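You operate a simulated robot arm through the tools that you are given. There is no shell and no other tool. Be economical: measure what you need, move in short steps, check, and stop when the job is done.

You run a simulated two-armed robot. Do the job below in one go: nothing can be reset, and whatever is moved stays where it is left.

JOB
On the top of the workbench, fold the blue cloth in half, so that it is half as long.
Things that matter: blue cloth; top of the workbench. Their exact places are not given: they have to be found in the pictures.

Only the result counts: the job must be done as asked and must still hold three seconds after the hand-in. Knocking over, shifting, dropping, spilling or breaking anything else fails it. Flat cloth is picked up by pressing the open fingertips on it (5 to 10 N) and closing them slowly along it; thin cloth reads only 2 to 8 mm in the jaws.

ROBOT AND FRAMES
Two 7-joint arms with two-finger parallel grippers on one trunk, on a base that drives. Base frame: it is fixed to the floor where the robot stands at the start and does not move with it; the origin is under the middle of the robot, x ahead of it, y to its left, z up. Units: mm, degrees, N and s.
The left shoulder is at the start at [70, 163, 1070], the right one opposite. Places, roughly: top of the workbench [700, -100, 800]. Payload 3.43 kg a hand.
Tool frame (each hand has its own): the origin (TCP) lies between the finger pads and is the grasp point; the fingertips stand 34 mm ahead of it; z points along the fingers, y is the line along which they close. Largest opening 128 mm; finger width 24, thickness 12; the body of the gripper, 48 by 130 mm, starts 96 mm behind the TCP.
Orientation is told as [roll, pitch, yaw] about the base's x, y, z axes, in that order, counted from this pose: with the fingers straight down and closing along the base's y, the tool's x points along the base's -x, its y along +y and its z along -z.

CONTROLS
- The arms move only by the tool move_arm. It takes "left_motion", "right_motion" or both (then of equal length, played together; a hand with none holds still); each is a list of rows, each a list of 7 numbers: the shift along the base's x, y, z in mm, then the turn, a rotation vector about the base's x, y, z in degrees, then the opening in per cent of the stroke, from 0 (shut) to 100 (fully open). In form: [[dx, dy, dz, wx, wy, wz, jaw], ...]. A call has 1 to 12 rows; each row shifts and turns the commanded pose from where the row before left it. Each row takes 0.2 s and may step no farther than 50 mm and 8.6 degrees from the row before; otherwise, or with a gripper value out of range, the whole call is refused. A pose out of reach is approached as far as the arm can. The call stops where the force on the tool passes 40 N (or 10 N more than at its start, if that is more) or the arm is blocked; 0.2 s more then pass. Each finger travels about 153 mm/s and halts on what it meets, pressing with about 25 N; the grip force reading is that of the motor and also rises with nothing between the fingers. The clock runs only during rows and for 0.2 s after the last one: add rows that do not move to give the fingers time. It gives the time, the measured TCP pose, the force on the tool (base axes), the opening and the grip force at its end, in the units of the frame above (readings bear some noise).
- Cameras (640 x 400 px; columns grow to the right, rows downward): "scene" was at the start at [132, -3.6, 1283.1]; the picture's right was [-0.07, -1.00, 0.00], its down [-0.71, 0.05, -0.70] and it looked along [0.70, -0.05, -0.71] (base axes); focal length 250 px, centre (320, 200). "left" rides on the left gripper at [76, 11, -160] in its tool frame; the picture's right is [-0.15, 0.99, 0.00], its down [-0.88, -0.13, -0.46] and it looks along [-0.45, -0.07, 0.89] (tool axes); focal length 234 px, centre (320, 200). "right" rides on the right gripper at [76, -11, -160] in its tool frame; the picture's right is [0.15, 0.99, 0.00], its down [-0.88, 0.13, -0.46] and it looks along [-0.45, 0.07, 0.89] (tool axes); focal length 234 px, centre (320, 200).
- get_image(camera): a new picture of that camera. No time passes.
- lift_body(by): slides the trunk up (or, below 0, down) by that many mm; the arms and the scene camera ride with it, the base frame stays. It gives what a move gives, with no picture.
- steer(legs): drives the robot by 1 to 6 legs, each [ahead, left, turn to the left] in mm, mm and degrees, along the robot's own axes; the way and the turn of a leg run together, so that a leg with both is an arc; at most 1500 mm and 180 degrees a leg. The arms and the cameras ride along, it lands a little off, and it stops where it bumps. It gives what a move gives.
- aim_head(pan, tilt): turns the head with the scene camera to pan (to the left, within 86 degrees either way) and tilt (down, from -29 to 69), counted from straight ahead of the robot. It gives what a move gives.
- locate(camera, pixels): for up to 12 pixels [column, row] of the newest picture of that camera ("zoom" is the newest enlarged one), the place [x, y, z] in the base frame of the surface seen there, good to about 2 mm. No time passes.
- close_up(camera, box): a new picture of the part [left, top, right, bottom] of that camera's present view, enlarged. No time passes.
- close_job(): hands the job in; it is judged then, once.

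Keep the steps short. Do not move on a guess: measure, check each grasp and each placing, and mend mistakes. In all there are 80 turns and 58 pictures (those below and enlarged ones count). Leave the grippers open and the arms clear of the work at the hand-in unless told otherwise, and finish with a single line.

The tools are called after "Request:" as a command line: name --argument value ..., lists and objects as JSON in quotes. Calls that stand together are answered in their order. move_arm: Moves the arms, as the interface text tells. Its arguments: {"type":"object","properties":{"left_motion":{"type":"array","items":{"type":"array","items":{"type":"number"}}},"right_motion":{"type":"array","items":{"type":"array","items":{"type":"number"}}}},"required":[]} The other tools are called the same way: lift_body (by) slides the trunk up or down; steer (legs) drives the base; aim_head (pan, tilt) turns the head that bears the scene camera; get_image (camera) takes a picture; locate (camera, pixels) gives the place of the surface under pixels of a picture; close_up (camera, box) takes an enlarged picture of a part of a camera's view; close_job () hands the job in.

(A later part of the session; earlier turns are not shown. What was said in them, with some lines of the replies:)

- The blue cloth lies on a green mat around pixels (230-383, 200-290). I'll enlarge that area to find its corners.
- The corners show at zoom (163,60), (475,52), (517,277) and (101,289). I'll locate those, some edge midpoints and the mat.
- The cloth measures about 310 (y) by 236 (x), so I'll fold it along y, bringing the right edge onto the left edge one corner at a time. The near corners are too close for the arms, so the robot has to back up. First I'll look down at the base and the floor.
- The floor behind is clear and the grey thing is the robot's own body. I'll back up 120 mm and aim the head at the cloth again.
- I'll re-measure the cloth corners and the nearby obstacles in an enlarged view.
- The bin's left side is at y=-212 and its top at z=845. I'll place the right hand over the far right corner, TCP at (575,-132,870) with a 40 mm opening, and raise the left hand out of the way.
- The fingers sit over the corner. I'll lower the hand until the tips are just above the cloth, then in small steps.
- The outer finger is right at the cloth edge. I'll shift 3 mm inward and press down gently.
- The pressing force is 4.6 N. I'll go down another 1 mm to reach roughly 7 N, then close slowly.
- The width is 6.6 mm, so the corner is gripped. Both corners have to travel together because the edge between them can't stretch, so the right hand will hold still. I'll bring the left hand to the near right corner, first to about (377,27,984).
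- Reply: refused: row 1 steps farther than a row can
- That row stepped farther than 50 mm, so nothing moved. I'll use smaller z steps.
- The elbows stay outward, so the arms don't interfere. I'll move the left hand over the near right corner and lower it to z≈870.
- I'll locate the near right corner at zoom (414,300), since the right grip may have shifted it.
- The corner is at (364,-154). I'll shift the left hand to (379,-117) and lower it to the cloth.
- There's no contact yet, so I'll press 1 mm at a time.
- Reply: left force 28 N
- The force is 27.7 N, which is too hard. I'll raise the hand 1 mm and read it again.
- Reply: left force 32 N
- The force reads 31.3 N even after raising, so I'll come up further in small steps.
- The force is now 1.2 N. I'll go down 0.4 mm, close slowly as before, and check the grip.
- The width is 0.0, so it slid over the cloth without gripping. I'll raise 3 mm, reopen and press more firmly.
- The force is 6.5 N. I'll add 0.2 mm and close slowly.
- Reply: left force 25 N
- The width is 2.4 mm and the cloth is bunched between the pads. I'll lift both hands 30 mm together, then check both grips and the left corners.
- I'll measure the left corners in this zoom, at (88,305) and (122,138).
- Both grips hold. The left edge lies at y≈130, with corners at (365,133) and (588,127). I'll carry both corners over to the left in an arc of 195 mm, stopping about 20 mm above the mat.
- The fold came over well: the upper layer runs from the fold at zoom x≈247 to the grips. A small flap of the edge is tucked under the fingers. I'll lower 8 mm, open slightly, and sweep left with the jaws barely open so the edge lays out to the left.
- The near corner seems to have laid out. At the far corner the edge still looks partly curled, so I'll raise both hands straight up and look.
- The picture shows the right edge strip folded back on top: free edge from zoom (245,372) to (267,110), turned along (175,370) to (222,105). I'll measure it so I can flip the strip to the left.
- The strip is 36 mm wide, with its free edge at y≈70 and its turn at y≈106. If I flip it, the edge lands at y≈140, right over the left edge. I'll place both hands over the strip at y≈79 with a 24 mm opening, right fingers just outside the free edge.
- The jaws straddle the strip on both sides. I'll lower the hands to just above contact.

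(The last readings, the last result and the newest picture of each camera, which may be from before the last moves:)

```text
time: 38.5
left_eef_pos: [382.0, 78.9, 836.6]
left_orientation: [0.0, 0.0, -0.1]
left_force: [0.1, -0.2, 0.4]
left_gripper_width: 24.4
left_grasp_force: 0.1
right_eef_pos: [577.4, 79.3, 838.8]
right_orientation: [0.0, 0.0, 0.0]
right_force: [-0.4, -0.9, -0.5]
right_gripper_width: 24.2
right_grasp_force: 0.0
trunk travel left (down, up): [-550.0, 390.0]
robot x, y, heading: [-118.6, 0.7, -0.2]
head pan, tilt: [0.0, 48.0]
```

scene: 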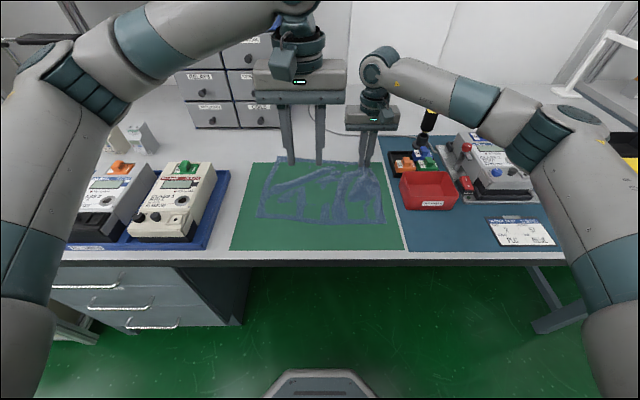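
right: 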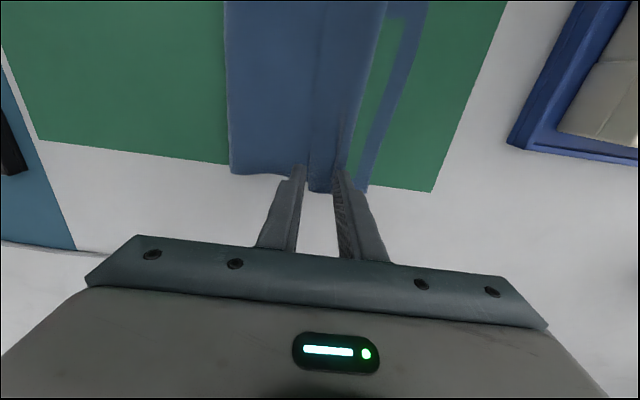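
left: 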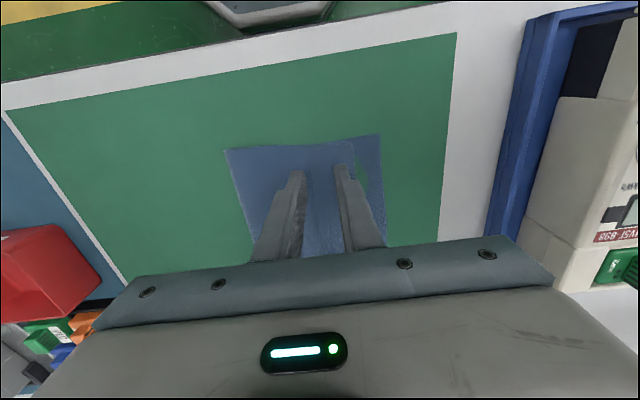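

Request:
move_arm --left_motion '[[0, 0, -0.7, 0, 0, 0, 19], [0, 0, 0, 0, 0, 0, 19], [0, 0, 0, 0, 0, 0, 19]]' --right_motion '[[0, 0, -1.5, 0, 0, 0, 19], [0, 0, 0, 0, 0, 0, 19], [0, 0, 0, 0, 0, 0, 19]]'

```text
time: 39.3
left_eef_pos: [383.3, 79.7, 836.9]
left_orientation: [0.0, 0.1, -0.1]
left_force: [1.1, -0.6, 2.5]
left_gripper_width: 24.1
left_grasp_force: 0.1
right_eef_pos: [577.5, 79.5, 837.6]
right_orientation: [0.0, 0.0, -0.1]
right_force: [-0.1, 0.7, 1.0]
right_gripper_width: 24.0
right_grasp_force: 0.1
trunk travel left (down, up): [-550.0, 390.0]
robot x, y, heading: [-118.7, -2.8, -0.1]
head pan, tilt: [0.0, 48.0]
```

Contact has just begun on the left hand at 2.5 N. I'll press slightly more with both and read the force again.

Request:
move_arm --left_motion '[[0, 0, -0.3, 0, 0, 0, 19], [0, 0, 0, 0, 0, 0, 19], [0, 0, 0, 0, 0, 0, 19]]' --right_motion '[[0, 0, -0.7, 0, 0, 0, 19], [0, 0, 0, 0, 0, 0, 19], [0, 0, 0, 0, 0, 0, 19]]'

```text
time: 40.1
left_eef_pos: [382.4, 78.9, 835.4]
left_orientation: [0.0, -0.2, 0.0]
left_force: [2.0, -1.5, 13.0]
left_gripper_width: 24.1
left_grasp_force: 0.0
right_eef_pos: [579.7, 81.2, 837.5]
right_orientation: [0.0, 0.0, -0.1]
right_force: [0.3, -0.3, 0.9]
right_gripper_width: 24.5
right_grasp_force: 0.1
trunk travel left (down, up): [-550.0, 390.0]
robot x, y, heading: [-123.7, 2.8, -0.1]
head pan, tilt: [0.0, 48.0]
```

Request:
move_arm --left_motion '[[0, 0, 0.2, 0, 0, 0, 19], [0, 0, 0, 0, 0, 0, 19], [0, 0, 0, 0, 0, 0, 19]]' --right_motion '[[0, 0, -0.7, 0, 0, 0, 19], [0, 0, 0, 0, 0, 0, 19], [0, 0, 0, 0, 0, 0, 19]]'

```text
time: 40.9
left_eef_pos: [380.3, 79.7, 835.9]
left_orientation: [0.0, 0.1, -0.1]
left_force: [1.9, -0.8, 9.9]
left_gripper_width: 24.2
left_grasp_force: 0.0
right_eef_pos: [578.8, 79.2, 837.4]
right_orientation: [0.0, -0.1, -0.2]
right_force: [-0.2, 0.2, 1.4]
right_gripper_width: 24.2
right_grasp_force: 0.0
trunk travel left (down, up): [-550.0, 390.0]
robot x, y, heading: [-118.9, -0.5, 0.1]
head pan, tilt: [0.0, 48.0]
```

The left hand reads 9.9 N, which is good. I'll close it slowly while the right hand goes down another 0.6 mm.

Request:
move_arm --left_motion '[[0, 0, 0, 0, 0, 0, 17], [0, 0, 0, 0, 0, 0, 15], [0, 0, 0, 0, 0, 0, 13], [0, 0, 0, 0, 0, 0, 11], [0, 0, 0, 0, 0, 0, 9], [0, 0, 0, 0, 0, 0, 7], [0, 0, 0, 0, 0, 0, 5], [0, 0, 0, 0, 0, 0, 3], [0, 0, 0, 0, 0, 0, 0], [0, 0, 0, 0, 0, 0, 0]]' --right_motion '[[0, 0, -0.6, 0, 0, 0, 19], [0, 0, 0, 0, 0, 0, 19], [0, 0, 0, 0, 0, 0, 19], [0, 0, 0, 0, 0, 0, 19], [0, 0, 0, 0, 0, 0, 19], [0, 0, 0, 0, 0, 0, 19], [0, 0, 0, 0, 0, 0, 19], [0, 0, 0, 0, 0, 0, 19], [0, 0, 0, 0, 0, 0, 19], [0, 0, 0, 0, 0, 0, 19]]'

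Request:
get_image --camera "left"

```text
time: 43.1
left_eef_pos: [381.4, 81.2, 836.4]
left_orientation: [0.0, 0.0, -0.1]
left_force: [0.6, 1.0, 6.5]
left_gripper_width: 2.2
left_grasp_force: 24.9
right_eef_pos: [578.3, 80.2, 836.2]
right_orientation: [-0.1, 0.0, -0.2]
right_force: [-0.9, -1.1, 4.7]
right_gripper_width: 24.0
right_grasp_force: 0.1
trunk travel left (down, up): [-550.0, 390.0]
robot x, y, heading: [-122.4, 2.0, 0.1]
head pan, tilt: [0.0, 48.0]
```

```text
23 pictures are left
```

left: 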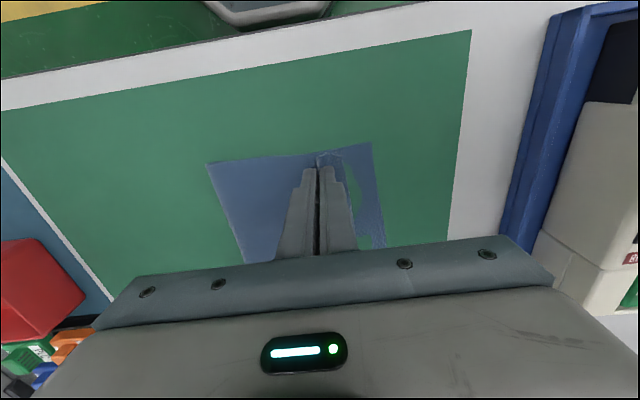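

The left hand holds cloth (2.2 mm). The right hand presses at 4.7 N, so I'll add 0.4 mm and close it slowly.

Request:
move_arm --right_motion '[[0, 0, -0.4, 0, 0, 0, 19], [0, 0, 0, 0, 0, 0, 17], [0, 0, 0, 0, 0, 0, 15], [0, 0, 0, 0, 0, 0, 13], [0, 0, 0, 0, 0, 0, 11], [0, 0, 0, 0, 0, 0, 9], [0, 0, 0, 0, 0, 0, 7], [0, 0, 0, 0, 0, 0, 5], [0, 0, 0, 0, 0, 0, 3], [0, 0, 0, 0, 0, 0, 0], [0, 0, 0, 0, 0, 0, 0]]'

Request:
get_image --camera "right"

```text
time: 45.5
left_eef_pos: [381.4, 79.0, 836.2]
left_orientation: [0.1, -0.1, -0.1]
left_force: [0.6, 0.7, 5.6]
left_gripper_width: 2.3
left_grasp_force: 24.9
right_eef_pos: [577.9, 80.6, 836.3]
right_orientation: [-0.1, 0.0, -0.1]
right_force: [-0.8, 0.4, 5.3]
right_gripper_width: 3.0
right_grasp_force: 24.8
trunk travel left (down, up): [-550.0, 390.0]
robot x, y, heading: [-121.9, -3.0, -0.0]
head pan, tilt: [0.0, 48.0]
```

```text
22 pictures are left
```

right: 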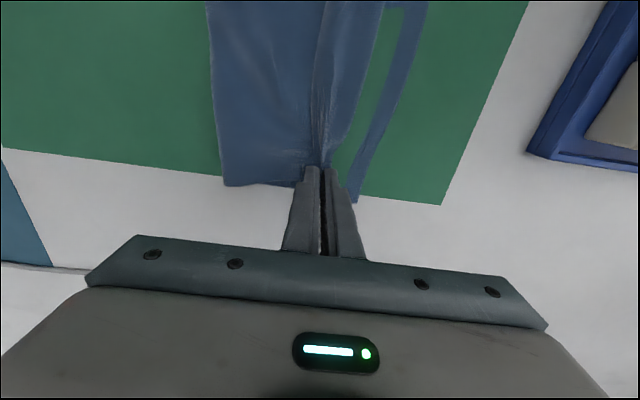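

Both hands hold cloth. I'll lift 24 mm and check that only the strip comes up.

Request:
move_arm --left_motion '[[0, 1, 8, 0, 0, 0, 0], [0, 2, 8, 0, 0, 0, 0], [0, 3, 8, 0, 0, 0, 0], [0, 0, 0, 0, 0, 0, 0]]' --right_motion '[[0, 1, 8, 0, 0, 0, 0], [0, 2, 8, 0, 0, 0, 0], [0, 3, 8, 0, 0, 0, 0], [0, 0, 0, 0, 0, 0, 0]]'

Request:
close_up --camera "scene" --box '[230, 130, 390, 230]'

Request:
get_image --camera "right"

```text
time: 46.5
left_eef_pos: [381.6, 85.8, 859.8]
left_orientation: [0.0, 0.0, -0.1]
left_force: [0.8, 0.2, 0.0]
left_gripper_width: 2.0
left_grasp_force: 24.0
right_eef_pos: [579.0, 85.1, 859.7]
right_orientation: [0.0, 0.0, -0.1]
right_force: [-0.6, -0.5, 0.0]
right_gripper_width: 3.2
right_grasp_force: 25.0
trunk travel left (down, up): [-550.0, 390.0]
robot x, y, heading: [-121.6, -3.0, -0.3]
head pan, tilt: [0.0, 48.0]
```

```text
4.00 times, centred on (310, 180) of scene
```

zoom: 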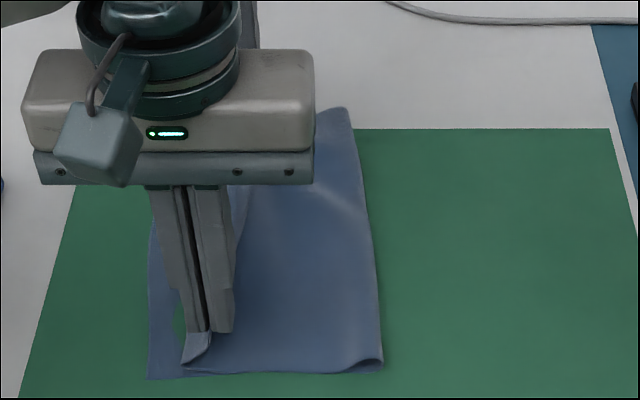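

```text
20 pictures are left
```

right: 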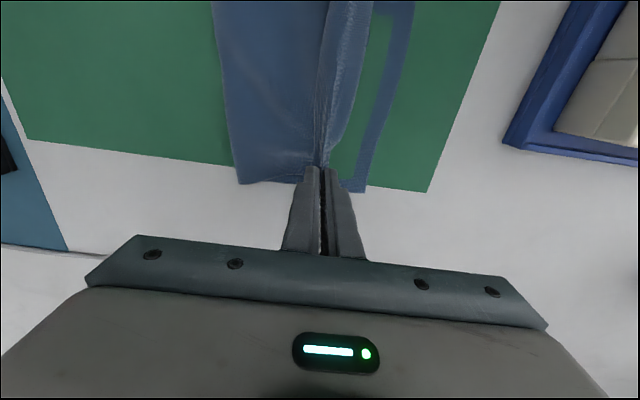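

The strip's free edge is in the jaws and the layers below stay flat. I'll swing the strip over its turn at y≈106, up and to the left to y≈126.

Request:
move_arm --left_motion '[[0, 6, 2, 0, 0, 0, 0], [0, 7, 1, 0, 0, 0, 0], [0, 7, 0, 0, 0, 0, 0], [0, 7, -1, 0, 0, 0, 0], [0, 7, -2, 0, 0, 0, 0], [0, 7, -3, 0, 0, 0, 0], [0, 0, 0, 0, 0, 0, 0]]' --right_motion '[[0, 6, 2, 0, 0, 0, 0], [0, 7, 1, 0, 0, 0, 0], [0, 7, 0, 0, 0, 0, 0], [0, 7, -1, 0, 0, 0, 0], [0, 7, -2, 0, 0, 0, 0], [0, 7, -3, 0, 0, 0, 0], [0, 0, 0, 0, 0, 0, 0]]'

Request:
close_up --camera "scene" --box '[230, 130, 390, 230]'

Request:
close_up --camera "right" --box '[200, 0, 440, 200]'

```text
time: 48.1
left_eef_pos: [382.0, 125.2, 855.4]
left_orientation: [-0.1, 0.0, -0.1]
left_force: [0.8, -0.8, 0.1]
left_gripper_width: 2.3
left_grasp_force: 24.7
right_eef_pos: [578.7, 126.6, 855.4]
right_orientation: [0.0, 0.0, -0.1]
right_force: [-1.3, 0.1, -0.2]
right_gripper_width: 3.3
right_grasp_force: 24.4
trunk travel left (down, up): [-550.0, 390.0]
robot x, y, heading: [-122.2, 0.3, 0.1]
head pan, tilt: [0.0, 48.0]
```

```text
4.00 times, centred on (310, 180) of scene
```

zoom: 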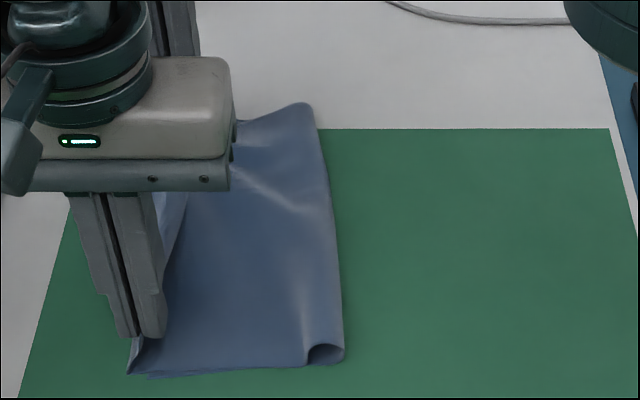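

```text
2.00 times, centred on (320, 100) of right
```

zoom: 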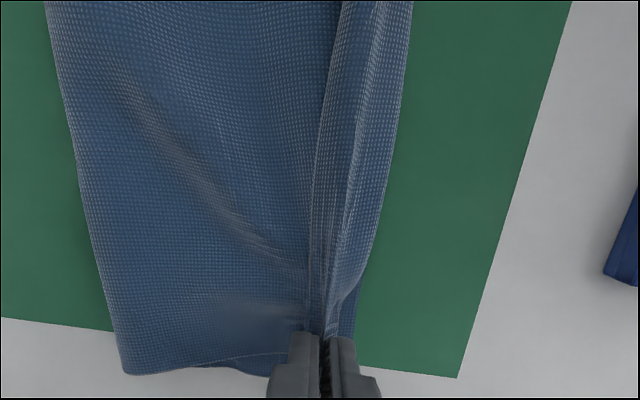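

The fold line also shifted left, so the pinch holds both layers and this won't flip the strip. New plan: put it back and release, then pinch the upper layer to the right of the strip and lift. The strip should then hang down and unfold by gravity, and I can lay it down to the left. First, the way back and the release.

Request:
move_arm --left_motion '[[0, -7, 3, 0, 0, 0, 0], [0, -7, 2, 0, 0, 0, 0], [0, -7, 1, 0, 0, 0, 0], [0, -7, -1, 0, 0, 0, 0], [0, -7, -5, 0, 0, 0, 0], [0, -7, -7, 0, 0, 0, 0], [0, -3, -7, 0, 0, 0, 0], [0, 0, 0, 0, 0, 0, 8], [0, 0, 0, 0, 0, 0, 16], [0, 0, 0, 0, 0, 0, 22], [0, 0, 30, 0, 0, 0, 22]]' --right_motion '[[0, -7, 3, 0, 0, 0, 0], [0, -7, 2, 0, 0, 0, 0], [0, -7, 1, 0, 0, 0, 0], [0, -7, -1, 0, 0, 0, 0], [0, -7, -5, 0, 0, 0, 0], [0, -7, -7, 0, 0, 0, 0], [0, -3, -7, 0, 0, 0, 0], [0, 0, 0, 0, 0, 0, 8], [0, 0, 0, 0, 0, 0, 16], [0, 0, 0, 0, 0, 0, 22], [0, 0, 30, 0, 0, 0, 22]]'

Request:
move_arm --left_motion '[[0, 0, 40, 0, 0, 0, 22], [0, 0, 40, 0, 0, 0, 22], [0, 45, 0, 0, 0, 0, 22], [0, 45, 0, 0, 0, 0, 22], [0, 45, 0, 0, 0, 0, 22], [0, 45, 0, 0, 0, 0, 22], [0, 45, 0, 0, 0, 0, 22]]' --right_motion '[[0, 0, 40, 0, 0, 0, 22], [0, 0, 40, 0, 0, 0, 22], [0, 0, 0, 0, 0, 0, 22], [0, 0, 0, 0, 0, 0, 22], [0, 0, 0, 0, 0, 0, 22], [0, 0, 0, 0, 0, 0, 22], [0, 0, 0, 0, 0, 0, 22]]'

Request:
close_up --camera "scene" --box '[230, 130, 390, 230]'

```text
time: 50.5
left_eef_pos: [380.4, 81.0, 874.8]
left_orientation: [0.0, 0.0, 0.0]
left_force: [-0.3, -0.3, 0.1]
left_gripper_width: 28.2
left_grasp_force: 0.1
right_eef_pos: [578.3, 80.2, 873.3]
right_orientation: [0.1, 0.0, -0.1]
right_force: [-0.4, -0.5, 0.9]
right_gripper_width: 28.1
right_grasp_force: 0.2
trunk travel left (down, up): [-550.0, 390.0]
robot x, y, heading: [-119.7, 2.6, -0.2]
head pan, tilt: [0.0, 48.0]
```

```text
time: 52.1
left_eef_pos: [382.7, 307.3, 952.6]
left_orientation: [0.0, -0.1, -0.2]
left_force: [-0.7, 1.0, 0.2]
left_gripper_width: 28.1
left_grasp_force: 0.1
right_eef_pos: [578.5, 81.9, 951.5]
right_orientation: [-0.2, 0.0, -0.2]
right_force: [-0.1, 1.0, -0.3]
right_gripper_width: 28.2
right_grasp_force: 0.0
trunk travel left (down, up): [-550.0, 390.0]
robot x, y, heading: [-120.2, -3.2, 0.1]
head pan, tilt: [0.0, 48.0]
```

```text
4.00 times, centred on (310, 180) of scene
```

zoom: 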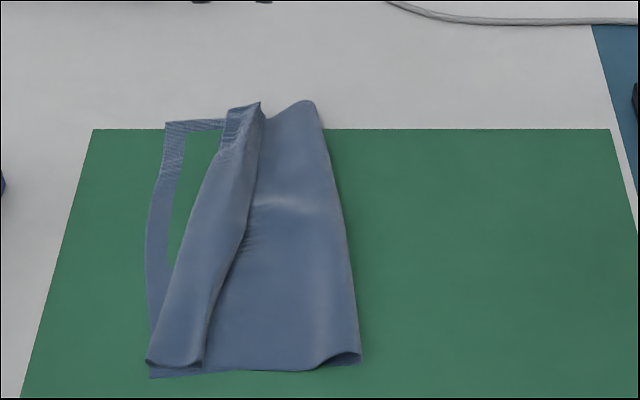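

The strip is still folded back, with its free edge now from zoom (205,362) to (262,105), and the fold is slightly skewed. I'll measure it.

Request:
locate --camera "zoom" --pixels '[[204, 358], [218, 300], [244, 230], [258, 130], [150, 355], [208, 180], [152, 375], [168, 124], [358, 358], [338, 200], [316, 108], [290, 320]]'

```text
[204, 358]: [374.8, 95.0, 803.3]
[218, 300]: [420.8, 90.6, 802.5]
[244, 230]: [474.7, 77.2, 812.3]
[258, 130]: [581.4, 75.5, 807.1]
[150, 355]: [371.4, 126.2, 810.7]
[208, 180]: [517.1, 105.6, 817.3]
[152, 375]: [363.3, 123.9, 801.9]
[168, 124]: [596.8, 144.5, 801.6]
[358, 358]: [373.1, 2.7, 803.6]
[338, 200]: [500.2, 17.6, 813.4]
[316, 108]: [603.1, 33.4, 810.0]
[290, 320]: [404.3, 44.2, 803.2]
```

I'll grip the fold line itself (near end y≈0, far end y≈31) and lift everything until both halves hang and straighten, then lay it down to the left. First I'll move over the fold with a 32 mm opening.

Request:
move_arm --left_motion '[[0, -49, 0, 0, 0, 0, 25], [0, -49, 0, 0, 0, 0, 25], [0, -49, 0, 0, 0, 0, 25], [0, -49, 0, 0, 0, 0, 25], [0, -49, 0, 0, 0, 0, 25], [6, -49, 0, 0, 0, 0, 25], [0, 0, -40, 0, 0, 0, 25], [0, 0, -42, 0, 0, 0, 25], [0, 0, -15, 0, 0, 0, 25], [0, 0, -15, 0, 0, 0, 25], [0, 0, 0, 0, 0, 0, 25]]' --right_motion '[[6, -40, 0, 0, 0, 0, 25], [0, 0, 0, 0, 0, 0, 25], [0, 0, 0, 0, 0, 0, 25], [0, 0, 0, 0, 0, 0, 25], [0, 0, 0, 0, 0, 0, 25], [0, 0, 0, 0, 0, 0, 25], [0, 0, -40, 0, 0, 0, 25], [0, 0, -42, 0, 0, 0, 25], [0, 0, -15, 0, 0, 0, 25], [0, 0, -15, 0, 0, 0, 25], [0, 0, 0, 0, 0, 0, 25]]'

Request:
get_image --camera "left"

Request:
get_image --camera "right"

```text
time: 54.5
left_eef_pos: [386.8, 13.0, 839.6]
left_orientation: [-0.1, 0.0, -0.1]
left_force: [0.0, 0.5, -0.6]
left_gripper_width: 32.2
left_grasp_force: 0.0
right_eef_pos: [586.6, 41.7, 840.8]
right_orientation: [-0.1, 0.0, -0.1]
right_force: [0.1, 1.0, -0.2]
right_gripper_width: 31.9
right_grasp_force: 0.0
trunk travel left (down, up): [-550.0, 390.0]
robot x, y, heading: [-122.8, -0.7, -0.2]
head pan, tilt: [0.0, 48.0]
```

```text
16 pictures are left
```

left: 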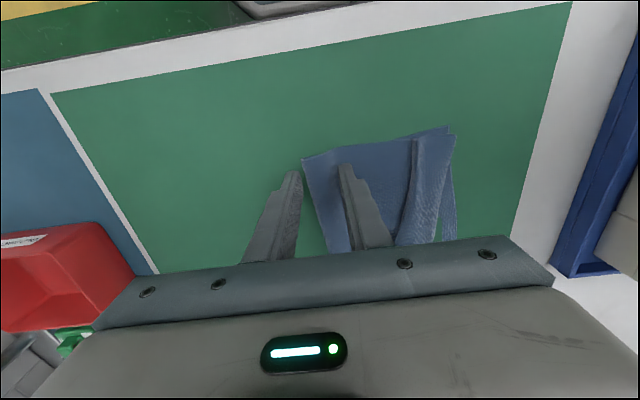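

```text
15 pictures are left
```

right: 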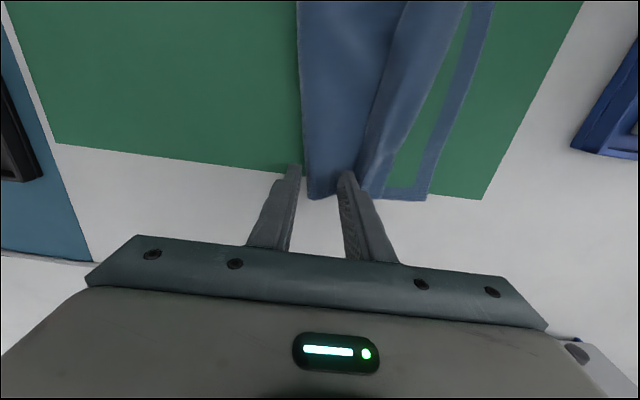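

Both jaws straddle the fold line, with the right fingers just outside it. I'll lower to contact.

Request:
move_arm --left_motion '[[0, 0, -2, 0, 0, 0, 25], [0, 0, -1.5, 0, 0, 0, 25], [0, 0, 0, 0, 0, 0, 25], [0, 0, 0, 0, 0, 0, 25]]' --right_motion '[[0, 0, -2, 0, 0, 0, 25], [0, 0, -2, 0, 0, 0, 25], [0, 0, 0, 0, 0, 0, 25], [0, 0, 0, 0, 0, 0, 25]]'

```text
time: 55.5
left_eef_pos: [389.3, 10.9, 837.0]
left_orientation: [0.0, 0.0, -0.1]
left_force: [-0.6, -0.5, 0.1]
left_gripper_width: 32.0
left_grasp_force: 0.2
right_eef_pos: [585.2, 41.5, 835.5]
right_orientation: [0.0, 0.0, -0.1]
right_force: [0.2, -0.1, 0.5]
right_gripper_width: 32.0
right_grasp_force: 0.1
trunk travel left (down, up): [-550.0, 390.0]
robot x, y, heading: [-121.4, 2.3, -0.1]
head pan, tilt: [0.0, 48.0]
```

Request:
move_arm --left_motion '[[0, 0, -0.7, 0, 0, 0, 25], [0, 0, 0, 0, 0, 0, 25], [0, 0, 0, 0, 0, 0, 25]]' --right_motion '[[0, 0, -0.7, 0, 0, 0, 25], [0, 0, 0, 0, 0, 0, 25], [0, 0, 0, 0, 0, 0, 25]]'

```text
time: 56.3
left_eef_pos: [388.5, 12.2, 836.0]
left_orientation: [0.0, 0.0, -0.1]
left_force: [-0.8, 0.1, -0.2]
left_gripper_width: 32.1
left_grasp_force: 0.1
right_eef_pos: [584.7, 41.1, 836.2]
right_orientation: [0.0, 0.0, -0.2]
right_force: [0.4, -0.3, 1.4]
right_gripper_width: 32.0
right_grasp_force: 0.1
trunk travel left (down, up): [-550.0, 390.0]
robot x, y, heading: [-119.8, 1.9, 0.1]
head pan, tilt: [0.0, 48.0]
```

Request:
move_arm --left_motion '[[0, 0, -0.7, 0, 0, 0, 25], [0, 0, 0, 0, 0, 0, 25], [0, 0, 0, 0, 0, 0, 25]]' --right_motion '[[0, 0, -0.7, 0, 0, 0, 25], [0, 0, 0, 0, 0, 0, 25], [0, 0, 0, 0, 0, 0, 25]]'

```text
time: 57.1
left_eef_pos: [389.7, 12.7, 836.4]
left_orientation: [0.1, 0.1, 0.0]
left_force: [0.2, 0.4, -0.3]
left_gripper_width: 32.0
left_grasp_force: 0.1
right_eef_pos: [585.5, 41.5, 835.5]
right_orientation: [0.1, 0.0, -0.1]
right_force: [0.9, -0.4, 3.0]
right_gripper_width: 31.9
right_grasp_force: 0.0
trunk travel left (down, up): [-550.0, 390.0]
robot x, y, heading: [-117.3, 3.3, -0.1]
head pan, tilt: [0.0, 48.0]
```

Request:
move_arm --left_motion '[[0, 0, -0.8, 0, 0, 0, 25], [0, 0, 0, 0, 0, 0, 25], [0, 0, 0, 0, 0, 0, 25]]' --right_motion '[[0, 0, -0.4, 0, 0, 0, 25], [0, 0, 0, 0, 0, 0, 25], [0, 0, 0, 0, 0, 0, 25]]'

```text
time: 57.9
left_eef_pos: [388.3, 12.5, 836.2]
left_orientation: [0.1, 0.1, -0.1]
left_force: [0.0, 0.1, 2.5]
left_gripper_width: 31.7
left_grasp_force: 0.1
right_eef_pos: [584.2, 41.7, 835.1]
right_orientation: [-0.1, 0.1, -0.1]
right_force: [1.0, 0.0, 4.6]
right_gripper_width: 31.8
right_grasp_force: 0.1
trunk travel left (down, up): [-550.0, 390.0]
robot x, y, heading: [-122.8, 0.5, 0.1]
head pan, tilt: [0.0, 48.0]
```

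The forces are 2.5 and 4.6 N. I'll press slightly more on the left and close both slowly.

Request:
move_arm --left_motion '[[0, 0, -0.4, 0, 0, 0, 25], [0, 0, 0, 0, 0, 0, 22], [0, 0, 0, 0, 0, 0, 20], [0, 0, 0, 0, 0, 0, 17], [0, 0, 0, 0, 0, 0, 15], [0, 0, 0, 0, 0, 0, 12], [0, 0, 0, 0, 0, 0, 10], [0, 0, 0, 0, 0, 0, 7], [0, 0, 0, 0, 0, 0, 5], [0, 0, 0, 0, 0, 0, 2], [0, 0, 0, 0, 0, 0, 0], [0, 0, 0, 0, 0, 0, 0]]' --right_motion '[[0, 0, -0.2, 0, 0, 0, 25], [0, 0, 0, 0, 0, 0, 22], [0, 0, 0, 0, 0, 0, 20], [0, 0, 0, 0, 0, 0, 17], [0, 0, 0, 0, 0, 0, 15], [0, 0, 0, 0, 0, 0, 12], [0, 0, 0, 0, 0, 0, 10], [0, 0, 0, 0, 0, 0, 7], [0, 0, 0, 0, 0, 0, 5], [0, 0, 0, 0, 0, 0, 2], [0, 0, 0, 0, 0, 0, 0], [0, 0, 0, 0, 0, 0, 0]]'

```text
time: 60.5
left_eef_pos: [387.8, 13.0, 834.8]
left_orientation: [0.0, 0.1, -0.1]
left_force: [1.4, 3.1, 10.9]
left_gripper_width: 6.6
left_grasp_force: 24.4
right_eef_pos: [585.1, 40.5, 836.1]
right_orientation: [0.0, 0.0, -0.1]
right_force: [1.1, 0.1, 4.4]
right_gripper_width: 2.0
right_grasp_force: 24.9
trunk travel left (down, up): [-550.0, 390.0]
robot x, y, heading: [-119.1, -0.1, 0.0]
head pan, tilt: [0.0, 48.0]
```

The widths are 6.6 and 2.0 mm. I'll lift 40 mm and look.

Request:
move_arm --left_motion '[[0, 0, 10, 0, 0, 0, 0], [0, 0, 15, 0, 0, 0, 0], [0, 0, 15, 0, 0, 0, 0], [0, 0, 0, 0, 0, 0, 0]]' --right_motion '[[0, 0, 10, 0, 0, 0, 0], [0, 0, 15, 0, 0, 0, 0], [0, 0, 15, 0, 0, 0, 0], [0, 0, 0, 0, 0, 0, 0]]'

Request:
get_image --camera "right"

Request:
close_up --camera "scene" --box '[230, 110, 390, 230]'

```text
time: 61.5
left_eef_pos: [389.1, 12.3, 875.6]
left_orientation: [0.0, 0.0, -0.1]
left_force: [0.7, 0.1, 0.2]
left_gripper_width: 6.3
left_grasp_force: 25.2
right_eef_pos: [585.7, 41.6, 873.4]
right_orientation: [0.0, 0.1, -0.1]
right_force: [-0.3, -0.5, 0.6]
right_gripper_width: 2.1
right_grasp_force: 24.9
trunk travel left (down, up): [-550.0, 390.0]
robot x, y, heading: [-116.8, -1.8, 0.2]
head pan, tilt: [0.0, 48.0]
```

```text
14 pictures are left
```

right: 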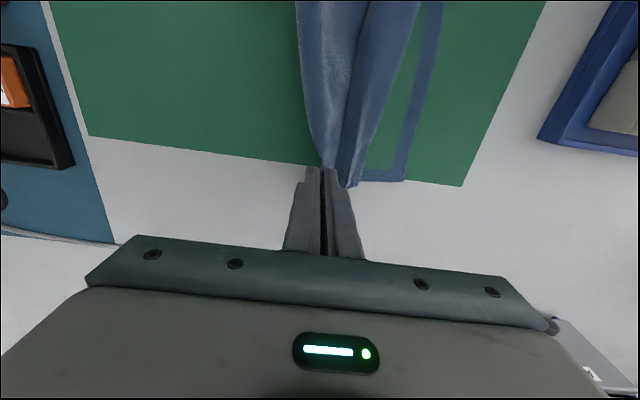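

```text
3.33 times, centred on (310, 170) of scene
```

zoom: 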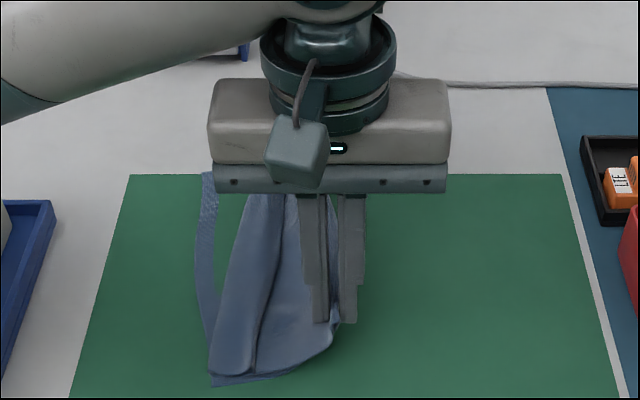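

Both ends of the fold are held. I'll lift another 130 mm so that both halves hang.

Request:
move_arm --left_motion '[[0, 0, 15, 0, 0, 0, 0], [0, 0, 15, 0, 0, 0, 0], [0, 0, 15, 0, 0, 0, 0], [0, 0, 15, 0, 0, 0, 0], [0, 0, 15, 0, 0, 0, 0], [0, 0, 15, 0, 0, 0, 0], [0, 0, 15, 0, 0, 0, 0], [0, 0, 15, 0, 0, 0, 0], [0, 0, 15, 0, 0, 0, 0], [0, 0, 15, 0, 0, 0, 0], [0, 0, 0, 0, 0, 0, 0], [0, 0, 0, 0, 0, 0, 0]]' --right_motion '[[0, 0, 15, 0, 0, 0, 0], [0, 0, 15, 0, 0, 0, 0], [0, 0, 15, 0, 0, 0, 0], [0, 0, 15, 0, 0, 0, 0], [0, 0, 15, 0, 0, 0, 0], [0, 0, 15, 0, 0, 0, 0], [0, 0, 15, 0, 0, 0, 0], [0, 0, 15, 0, 0, 0, 0], [0, 0, 15, 0, 0, 0, 0], [0, 0, 15, 0, 0, 0, 0], [0, 0, 0, 0, 0, 0, 0], [0, 0, 0, 0, 0, 0, 0]]'

Request:
close_up --camera "scene" --box '[230, 70, 422, 220]'

Request:
get_image --camera "right"

```text
time: 64.1
left_eef_pos: [388.1, 11.3, 1025.3]
left_orientation: [0.0, 0.0, -0.2]
left_force: [0.4, 0.7, 0.5]
left_gripper_width: 6.4
left_grasp_force: 24.9
right_eef_pos: [584.6, 41.4, 1026.2]
right_orientation: [0.0, 0.0, -0.1]
right_force: [-0.1, 0.9, 0.2]
right_gripper_width: 2.0
right_grasp_force: 24.7
trunk travel left (down, up): [-550.0, 390.0]
robot x, y, heading: [-118.1, -0.8, -0.1]
head pan, tilt: [0.0, 48.0]
```

```text
2.67 times, centred on (326, 145) of scene
```

zoom: 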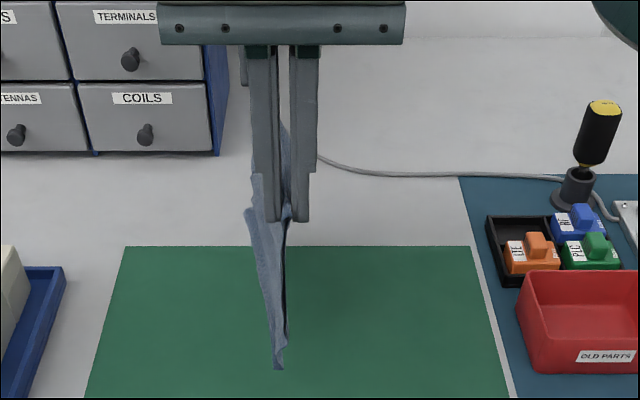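

```text
11 pictures are left
```

right: 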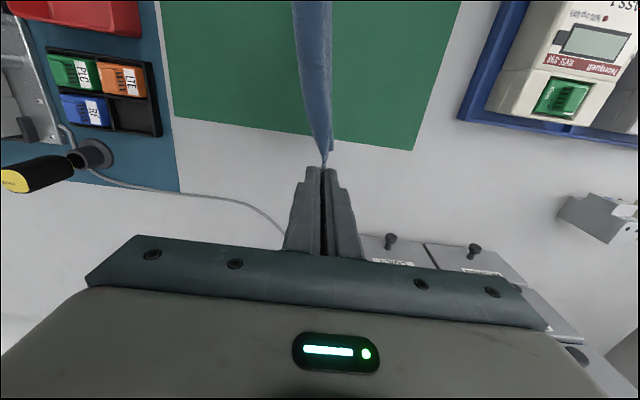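

The cloth hangs as two layers. I'll locate its lowest point and its edges.

Request:
locate --camera "zoom" --pixels '[[278, 365], [284, 350], [270, 300], [252, 240], [249, 215], [255, 180], [286, 220], [284, 130]]'

```text
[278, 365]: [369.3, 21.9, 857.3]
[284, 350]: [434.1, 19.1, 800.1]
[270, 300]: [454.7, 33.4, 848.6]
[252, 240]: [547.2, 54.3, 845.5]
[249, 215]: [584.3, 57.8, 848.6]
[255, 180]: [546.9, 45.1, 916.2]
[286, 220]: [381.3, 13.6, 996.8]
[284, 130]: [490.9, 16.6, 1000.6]
```

It hangs clear: the lowest edges are at z≈850 and the tips at z≈991. I'll level the fold line and carry it left to y=140, then check the hanging layers.

Request:
move_arm --left_motion '[[0, 10, 0, 0, 0, 0, 0], [0, 13, 0, 0, 0, 0, 0], [0, 13, 0, 0, 0, 0, 0], [0, 13, 0, 0, 0, 0, 0], [0, 13, 0, 0, 0, 0, 0], [0, 13, 0, 0, 0, 0, 0], [0, 13, 0, 0, 0, 0, 0], [0, 13, 0, 0, 0, 0, 0], [0, 13, 0, 0, 0, 0, 0], [0, 13, 0, 0, 0, 0, 0], [0, 2, 0, 0, 0, 0, 0], [0, 0, 0, 0, 0, 0, 0]]' --right_motion '[[0, 7, 0, 0, 0, 0, 0], [0, 10, 0, 0, 0, 0, 0], [0, 10, 0, 0, 0, 0, 0], [0, 10, 0, 0, 0, 0, 0], [0, 10, 0, 0, 0, 0, 0], [0, 10, 0, 0, 0, 0, 0], [0, 10, 0, 0, 0, 0, 0], [0, 10, 0, 0, 0, 0, 0], [0, 10, 0, 0, 0, 0, 0], [0, 10, 0, 0, 0, 0, 0], [0, 2, 0, 0, 0, 0, 0], [0, 0, 0, 0, 0, 0, 0]]'

Request:
close_up --camera "scene" --box '[180, 70, 372, 220]'

```text
time: 66.7
left_eef_pos: [387.6, 140.9, 1025.6]
left_orientation: [0.0, 0.0, 0.0]
left_force: [0.1, 0.2, 0.1]
left_gripper_width: 6.3
left_grasp_force: 25.0
right_eef_pos: [583.6, 141.0, 1026.1]
right_orientation: [-0.1, 0.0, -0.1]
right_force: [0.2, -0.2, -1.0]
right_gripper_width: 2.2
right_grasp_force: 24.7
trunk travel left (down, up): [-550.0, 390.0]
robot x, y, heading: [-121.5, -3.9, -0.2]
head pan, tilt: [0.0, 48.0]
```

```text
2.67 times, centred on (276, 145) of scene
```

zoom: 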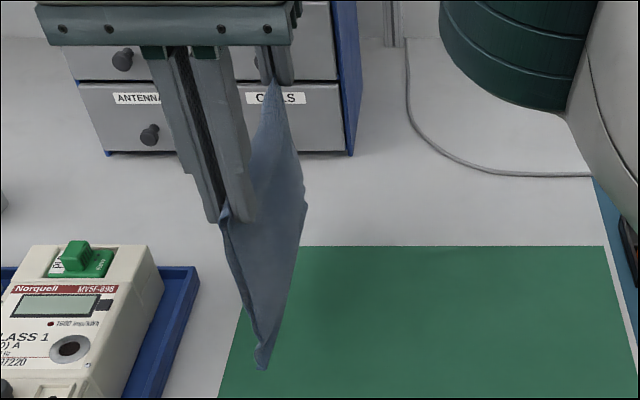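

The right layer hangs cleanly. I'll locate its bottom edge.

Request:
locate --camera "zoom" --pixels '[[263, 363], [256, 345], [278, 315], [292, 270], [299, 235], [304, 203], [240, 290], [296, 150]]'

```text
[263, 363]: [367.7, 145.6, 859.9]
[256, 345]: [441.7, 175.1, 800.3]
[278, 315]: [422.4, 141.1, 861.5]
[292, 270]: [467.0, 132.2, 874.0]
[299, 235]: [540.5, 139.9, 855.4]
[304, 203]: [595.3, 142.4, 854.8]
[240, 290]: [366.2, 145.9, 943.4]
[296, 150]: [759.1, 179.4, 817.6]
```

Both layers reach about z 850-860, so they are equal and the strip has unfolded. I'll lower the edges onto the mat at y≈141, then sweep right and down in a quarter arc so both layers lie to the left.

Request:
move_arm --left_motion '[[0, 0, -12, 0, 0, 0, 0], [0, 0, -12, 0, 0, 0, 0], [0, 0, -12, 0, 0, 0, 0], [0, 0, -11, 0, 0, 0, 0], [0, -4, -9, 0, 0, 0, 0], [0, 0, 0, 0, 0, 0, 0]]' --right_motion '[[0, 0, -12, 0, 0, 0, 0], [0, 0, -12, 0, 0, 0, 0], [0, 0, -12, 0, 0, 0, 0], [0, 0, -11, 0, 0, 0, 0], [0, -4, -9, 0, 0, 0, 0], [0, 0, 0, 0, 0, 0, 0]]'

Request:
move_arm --left_motion '[[0, -14, -1, 0, 0, 0, 0], [0, -18, -3, 0, 0, 0, 0], [0, -17, -5, 0, 0, 0, 0], [0, -16, -8, 0, 0, 0, 0], [0, -15, -10, 0, 0, 0, 0], [0, -14, -12, 0, 0, 0, 0], [0, -12, -13, 0, 0, 0, 0], [0, 0, 0, 0, 0, 0, 0]]' --right_motion '[[0, -14, -1, 0, 0, 0, 0], [0, -18, -3, 0, 0, 0, 0], [0, -17, -5, 0, 0, 0, 0], [0, -16, -8, 0, 0, 0, 0], [0, -15, -10, 0, 0, 0, 0], [0, -14, -12, 0, 0, 0, 0], [0, -12, -13, 0, 0, 0, 0], [0, 0, 0, 0, 0, 0, 0]]'

Request:
close_up --camera "scene" --box '[210, 90, 402, 240]'

```text
time: 68.1
left_eef_pos: [387.6, 137.2, 968.6]
left_orientation: [-0.1, 0.0, 0.0]
left_force: [0.0, 0.4, 0.1]
left_gripper_width: 6.3
left_grasp_force: 25.2
right_eef_pos: [584.4, 136.1, 968.1]
right_orientation: [0.0, 0.1, -0.1]
right_force: [0.6, 0.7, -0.3]
right_gripper_width: 2.0
right_grasp_force: 25.0
trunk travel left (down, up): [-550.0, 390.0]
robot x, y, heading: [-114.9, 3.8, 0.0]
head pan, tilt: [0.0, 48.0]
```

```text
time: 69.9
left_eef_pos: [389.5, 30.7, 916.9]
left_orientation: [0.1, 0.0, -0.1]
left_force: [0.6, 0.3, -0.5]
left_gripper_width: 6.4
left_grasp_force: 25.4
right_eef_pos: [585.0, 31.7, 916.8]
right_orientation: [0.0, 0.0, -0.1]
right_force: [-0.6, 0.3, -1.0]
right_gripper_width: 2.2
right_grasp_force: 24.8
trunk travel left (down, up): [-550.0, 390.0]
robot x, y, heading: [-117.6, 2.7, -0.1]
head pan, tilt: [0.0, 48.0]
```

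```text
2.67 times, centred on (306, 165) of scene
```

zoom: 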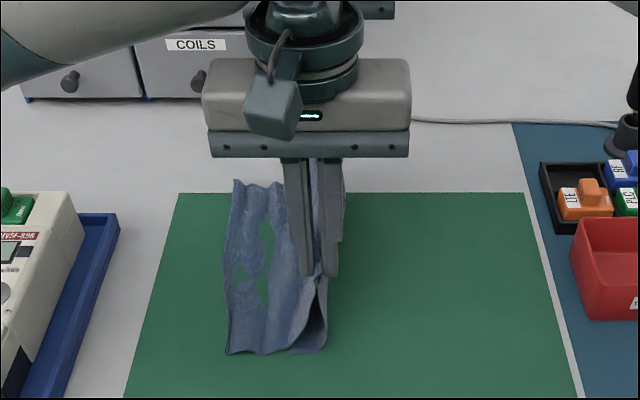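

The layers lie to the left, but the right-hand layer still bows under. I'll continue right first to stretch it, then go down.

Request:
move_arm --left_motion '[[0, -12, -3, 0, 0, 0, 0], [0, -12, -4, 0, 0, 0, 0], [0, -12, -5, 0, 0, 0, 0], [0, -12, -6, 0, 0, 0, 0], [0, -12, -8, 0, 0, 0, 0], [0, 0, 0, 0, 0, 0, 0]]' --right_motion '[[0, -12, -3, 0, 0, 0, 0], [0, -12, -4, 0, 0, 0, 0], [0, -12, -5, 0, 0, 0, 0], [0, -12, -6, 0, 0, 0, 0], [0, -12, -8, 0, 0, 0, 0], [0, 0, 0, 0, 0, 0, 0]]'

Request:
close_up --camera "scene" --box '[210, 90, 402, 240]'

Request:
locate --camera "zoom" --pixels '[[231, 350], [230, 270], [238, 185], [260, 350], [290, 350], [320, 345]]'

```text
time: 71.3
left_eef_pos: [388.3, -28.9, 891.2]
left_orientation: [0.1, -0.1, -0.2]
left_force: [0.0, 0.0, 0.3]
left_gripper_width: 6.5
left_grasp_force: 24.9
right_eef_pos: [584.2, -28.5, 890.2]
right_orientation: [-0.1, 0.1, -0.1]
right_force: [0.3, 0.6, -1.0]
right_gripper_width: 2.1
right_grasp_force: 24.9
trunk travel left (down, up): [-550.0, 390.0]
robot x, y, heading: [-121.3, 0.9, 0.1]
head pan, tilt: [0.0, 48.0]
```

```text
2.67 times, centred on (306, 165) of scene
```

zoom: 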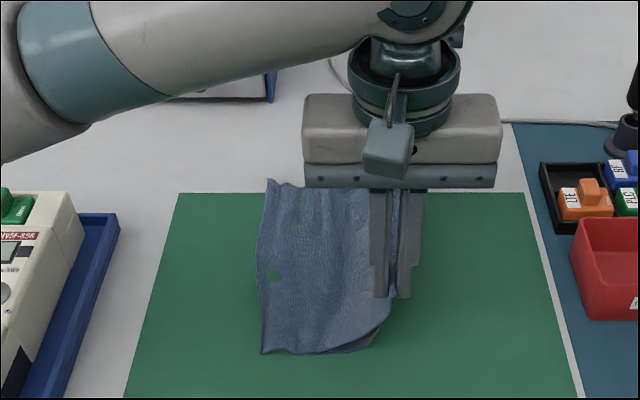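

```text
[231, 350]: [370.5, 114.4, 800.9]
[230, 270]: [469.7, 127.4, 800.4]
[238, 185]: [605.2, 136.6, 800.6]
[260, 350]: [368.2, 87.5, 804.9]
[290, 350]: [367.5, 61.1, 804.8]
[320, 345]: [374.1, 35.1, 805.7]
```

The layers are now stretched, with edges at y≈87. I'll go down to the mat: 24 mm right and about 50 mm down, to just above contact.

Request:
move_arm --left_motion '[[0, -5, -7, 0, 0, 0, 0], [0, -5, -8, 0, 0, 0, 0], [0, -4, -9, 0, 0, 0, 0], [0, -4, -9, 0, 0, 0, 0], [0, -3, -9, 0, 0, 0, 0], [0, -3, -8, 0, 0, 0, 0], [0, 0, 0, 0, 0, 0, 0]]' --right_motion '[[0, -5, -7, 0, 0, 0, 0], [0, -5, -8, 0, 0, 0, 0], [0, -4, -9, 0, 0, 0, 0], [0, -4, -9, 0, 0, 0, 0], [0, -3, -9, 0, 0, 0, 0], [0, -3, -8, 0, 0, 0, 0], [0, 0, 0, 0, 0, 0, 0]]'

```text
time: 72.9
left_eef_pos: [388.6, -52.3, 839.7]
left_orientation: [0.0, 0.0, -0.1]
left_force: [0.5, -0.4, 0.5]
left_gripper_width: 6.4
left_grasp_force: 25.4
right_eef_pos: [584.2, -54.3, 839.8]
right_orientation: [0.1, 0.0, -0.1]
right_force: [0.7, -0.3, -0.4]
right_gripper_width: 2.1
right_grasp_force: 25.3
trunk travel left (down, up): [-550.0, 390.0]
robot x, y, heading: [-120.9, -1.0, 0.1]
head pan, tilt: [0.0, 48.0]
```

Next I'll open slightly and sweep right 18 mm, so the fold loop lies down to the right. Then I'll raise the hands and look.

Request:
move_arm --left_motion '[[0, 0, 0, 0, 0, 0, 5], [0, 0, 0, 0, 0, 0, 10], [0, -6, 0, 0, 0, 0, 12], [0, -6, 0, 0, 0, 0, 12], [0, -6, 0, 0, 0, 0, 12], [0, 0, 10, 0, 0, 0, 14], [0, 0, 20, 0, 0, 0, 14], [0, 0, 40, 0, 0, 0, 14], [0, 0, 45, 0, 0, 0, 14]]' --right_motion '[[0, 0, 0, 0, 0, 0, 5], [0, 0, 0, 0, 0, 0, 10], [0, -6, 0, 0, 0, 0, 12], [0, -6, 0, 0, 0, 0, 12], [0, -6, 0, 0, 0, 0, 12], [0, 0, 10, 0, 0, 0, 14], [0, 0, 20, 0, 0, 0, 14], [0, 0, 40, 0, 0, 0, 14], [0, 0, 45, 0, 0, 0, 14]]'

Request:
move_arm --left_motion '[[0, 48, 0, 0, 0, 0, 14], [0, 48, 0, 0, 0, 0, 14], [0, 48, 0, 0, 0, 0, 14], [0, 48, 0, 0, 0, 0, 14], [0, 48, 0, 0, 0, 0, 14], [0, 48, 0, 0, 0, 0, 14], [0, 48, 0, 0, 0, 0, 14], [0, 30, 0, 0, 0, 0, 14]]' --right_motion '[[0, -20, 20, 0, 0, 0, 14], [0, -30, 20, 0, 0, 0, 14], [0, -30, 20, 0, 0, 0, 14], [0, -30, 0, 0, 0, 0, 14], [0, -30, 0, 0, 0, 0, 14], [0, 0, 0, 0, 0, 0, 14], [0, 0, 0, 0, 0, 0, 14], [0, 0, 0, 0, 0, 0, 14]]'

Request:
close_up --camera "scene" --box '[230, 130, 422, 250]'

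```text
time: 74.9
left_eef_pos: [389.1, -71.3, 955.4]
left_orientation: [0.0, 0.0, -0.1]
left_force: [0.1, 0.4, -0.7]
left_gripper_width: 17.8
left_grasp_force: 0.0
right_eef_pos: [583.2, -71.9, 956.6]
right_orientation: [0.0, 0.0, -0.2]
right_force: [0.3, -0.8, 0.6]
right_gripper_width: 17.9
right_grasp_force: 0.1
trunk travel left (down, up): [-550.0, 390.0]
robot x, y, heading: [-118.2, 0.6, -0.3]
head pan, tilt: [0.0, 48.0]
```

```text
time: 76.7
left_eef_pos: [391.4, 295.8, 956.2]
left_orientation: [-0.1, 0.0, -0.1]
left_force: [0.0, -1.1, 0.4]
left_gripper_width: 17.8
left_grasp_force: 0.0
right_eef_pos: [585.1, -211.9, 1017.1]
right_orientation: [0.1, 0.0, -0.1]
right_force: [0.4, -0.1, 0.4]
right_gripper_width: 18.1
right_grasp_force: 0.1
trunk travel left (down, up): [-550.0, 390.0]
robot x, y, heading: [-121.5, 3.3, -0.2]
head pan, tilt: [0.0, 48.0]
```

```text
3.33 times, centred on (326, 190) of scene
```

zoom: 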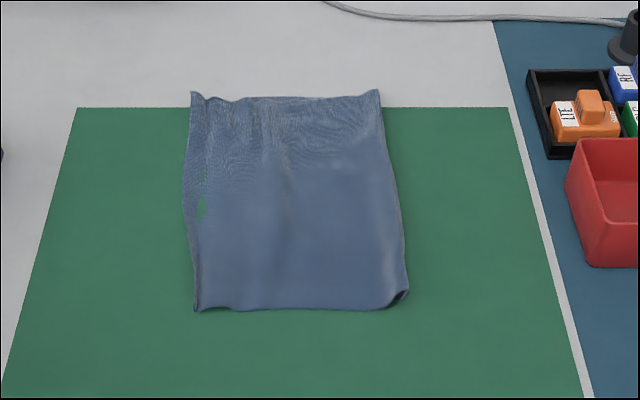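

It's now a clean rectangle with the strip unfolded. I'll measure the corners.

Request:
locate --camera "zoom" --pixels '[[199, 307], [405, 296], [377, 94], [195, 97], [187, 200], [396, 200], [300, 200], [250, 100], [202, 208], [300, 307], [330, 99]]'

Request:
close_up --camera "scene" --box '[270, 150, 366, 225]'

```text
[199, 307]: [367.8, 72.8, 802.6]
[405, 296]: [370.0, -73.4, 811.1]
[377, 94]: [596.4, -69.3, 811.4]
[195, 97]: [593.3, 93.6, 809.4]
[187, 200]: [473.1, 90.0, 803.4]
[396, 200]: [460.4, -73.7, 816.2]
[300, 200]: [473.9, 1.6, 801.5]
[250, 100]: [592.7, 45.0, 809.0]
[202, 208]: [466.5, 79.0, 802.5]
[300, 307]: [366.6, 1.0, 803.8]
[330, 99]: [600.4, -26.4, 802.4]
```

```text
5.33 times, centred on (318, 188) of scene
```

zoom: 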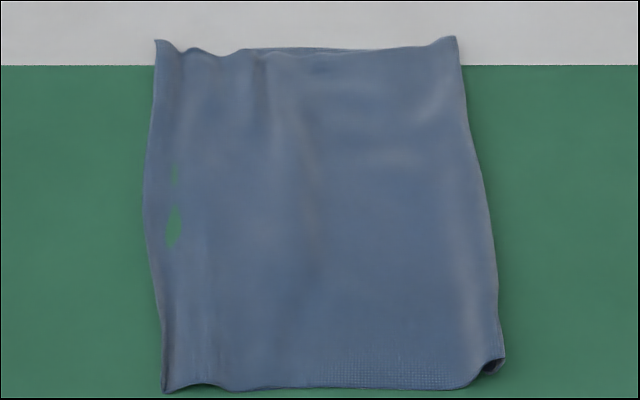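

The folded cloth measures about 155 by 230 mm, half of the original 310, and the edges line up. I'll open the grippers fully and raise the arms a little.

Request:
move_arm --left_motion '[[0, 0, 30, 0, 0, 0, 50], [0, 0, 30, 0, 0, 0, 100], [0, 0, 0, 0, 0, 0, 100], [0, 0, 0, 0, 0, 0, 100]]' --right_motion '[[0, 0, 20, 0, 0, 0, 50], [0, 0, 20, 0, 0, 0, 100], [0, 0, 0, 0, 0, 0, 100], [0, 0, 0, 0, 0, 0, 100]]'

Request:
get_image --camera "scene"

```text
time: 77.7
left_eef_pos: [389.1, 293.2, 1015.2]
left_orientation: [0.0, 0.0, -0.1]
left_force: [-0.1, 0.9, 0.1]
left_gripper_width: 128.1
left_grasp_force: 0.0
right_eef_pos: [584.0, -212.7, 1055.4]
right_orientation: [0.1, 0.1, -0.1]
right_force: [0.7, 0.4, -0.4]
right_gripper_width: 128.0
right_grasp_force: 0.0
trunk travel left (down, up): [-550.0, 390.0]
robot x, y, heading: [-117.1, 2.6, -0.3]
head pan, tilt: [0.0, 48.0]
```

```text
5 pictures are left
```

scene: 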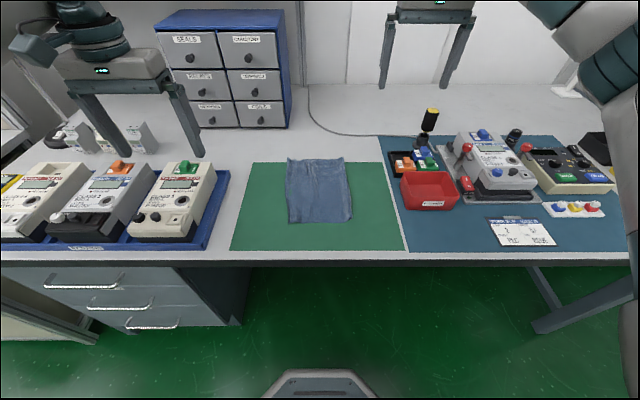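

The cloth is folded, nothing else has moved, and the arms are clear with the grippers open. I'm handing in.

Request:
close_job

```text
The job is handed in.
```

The blue cloth is folded in half on the workbench, from about 310 mm to about 155 mm long, with nothing else moved.
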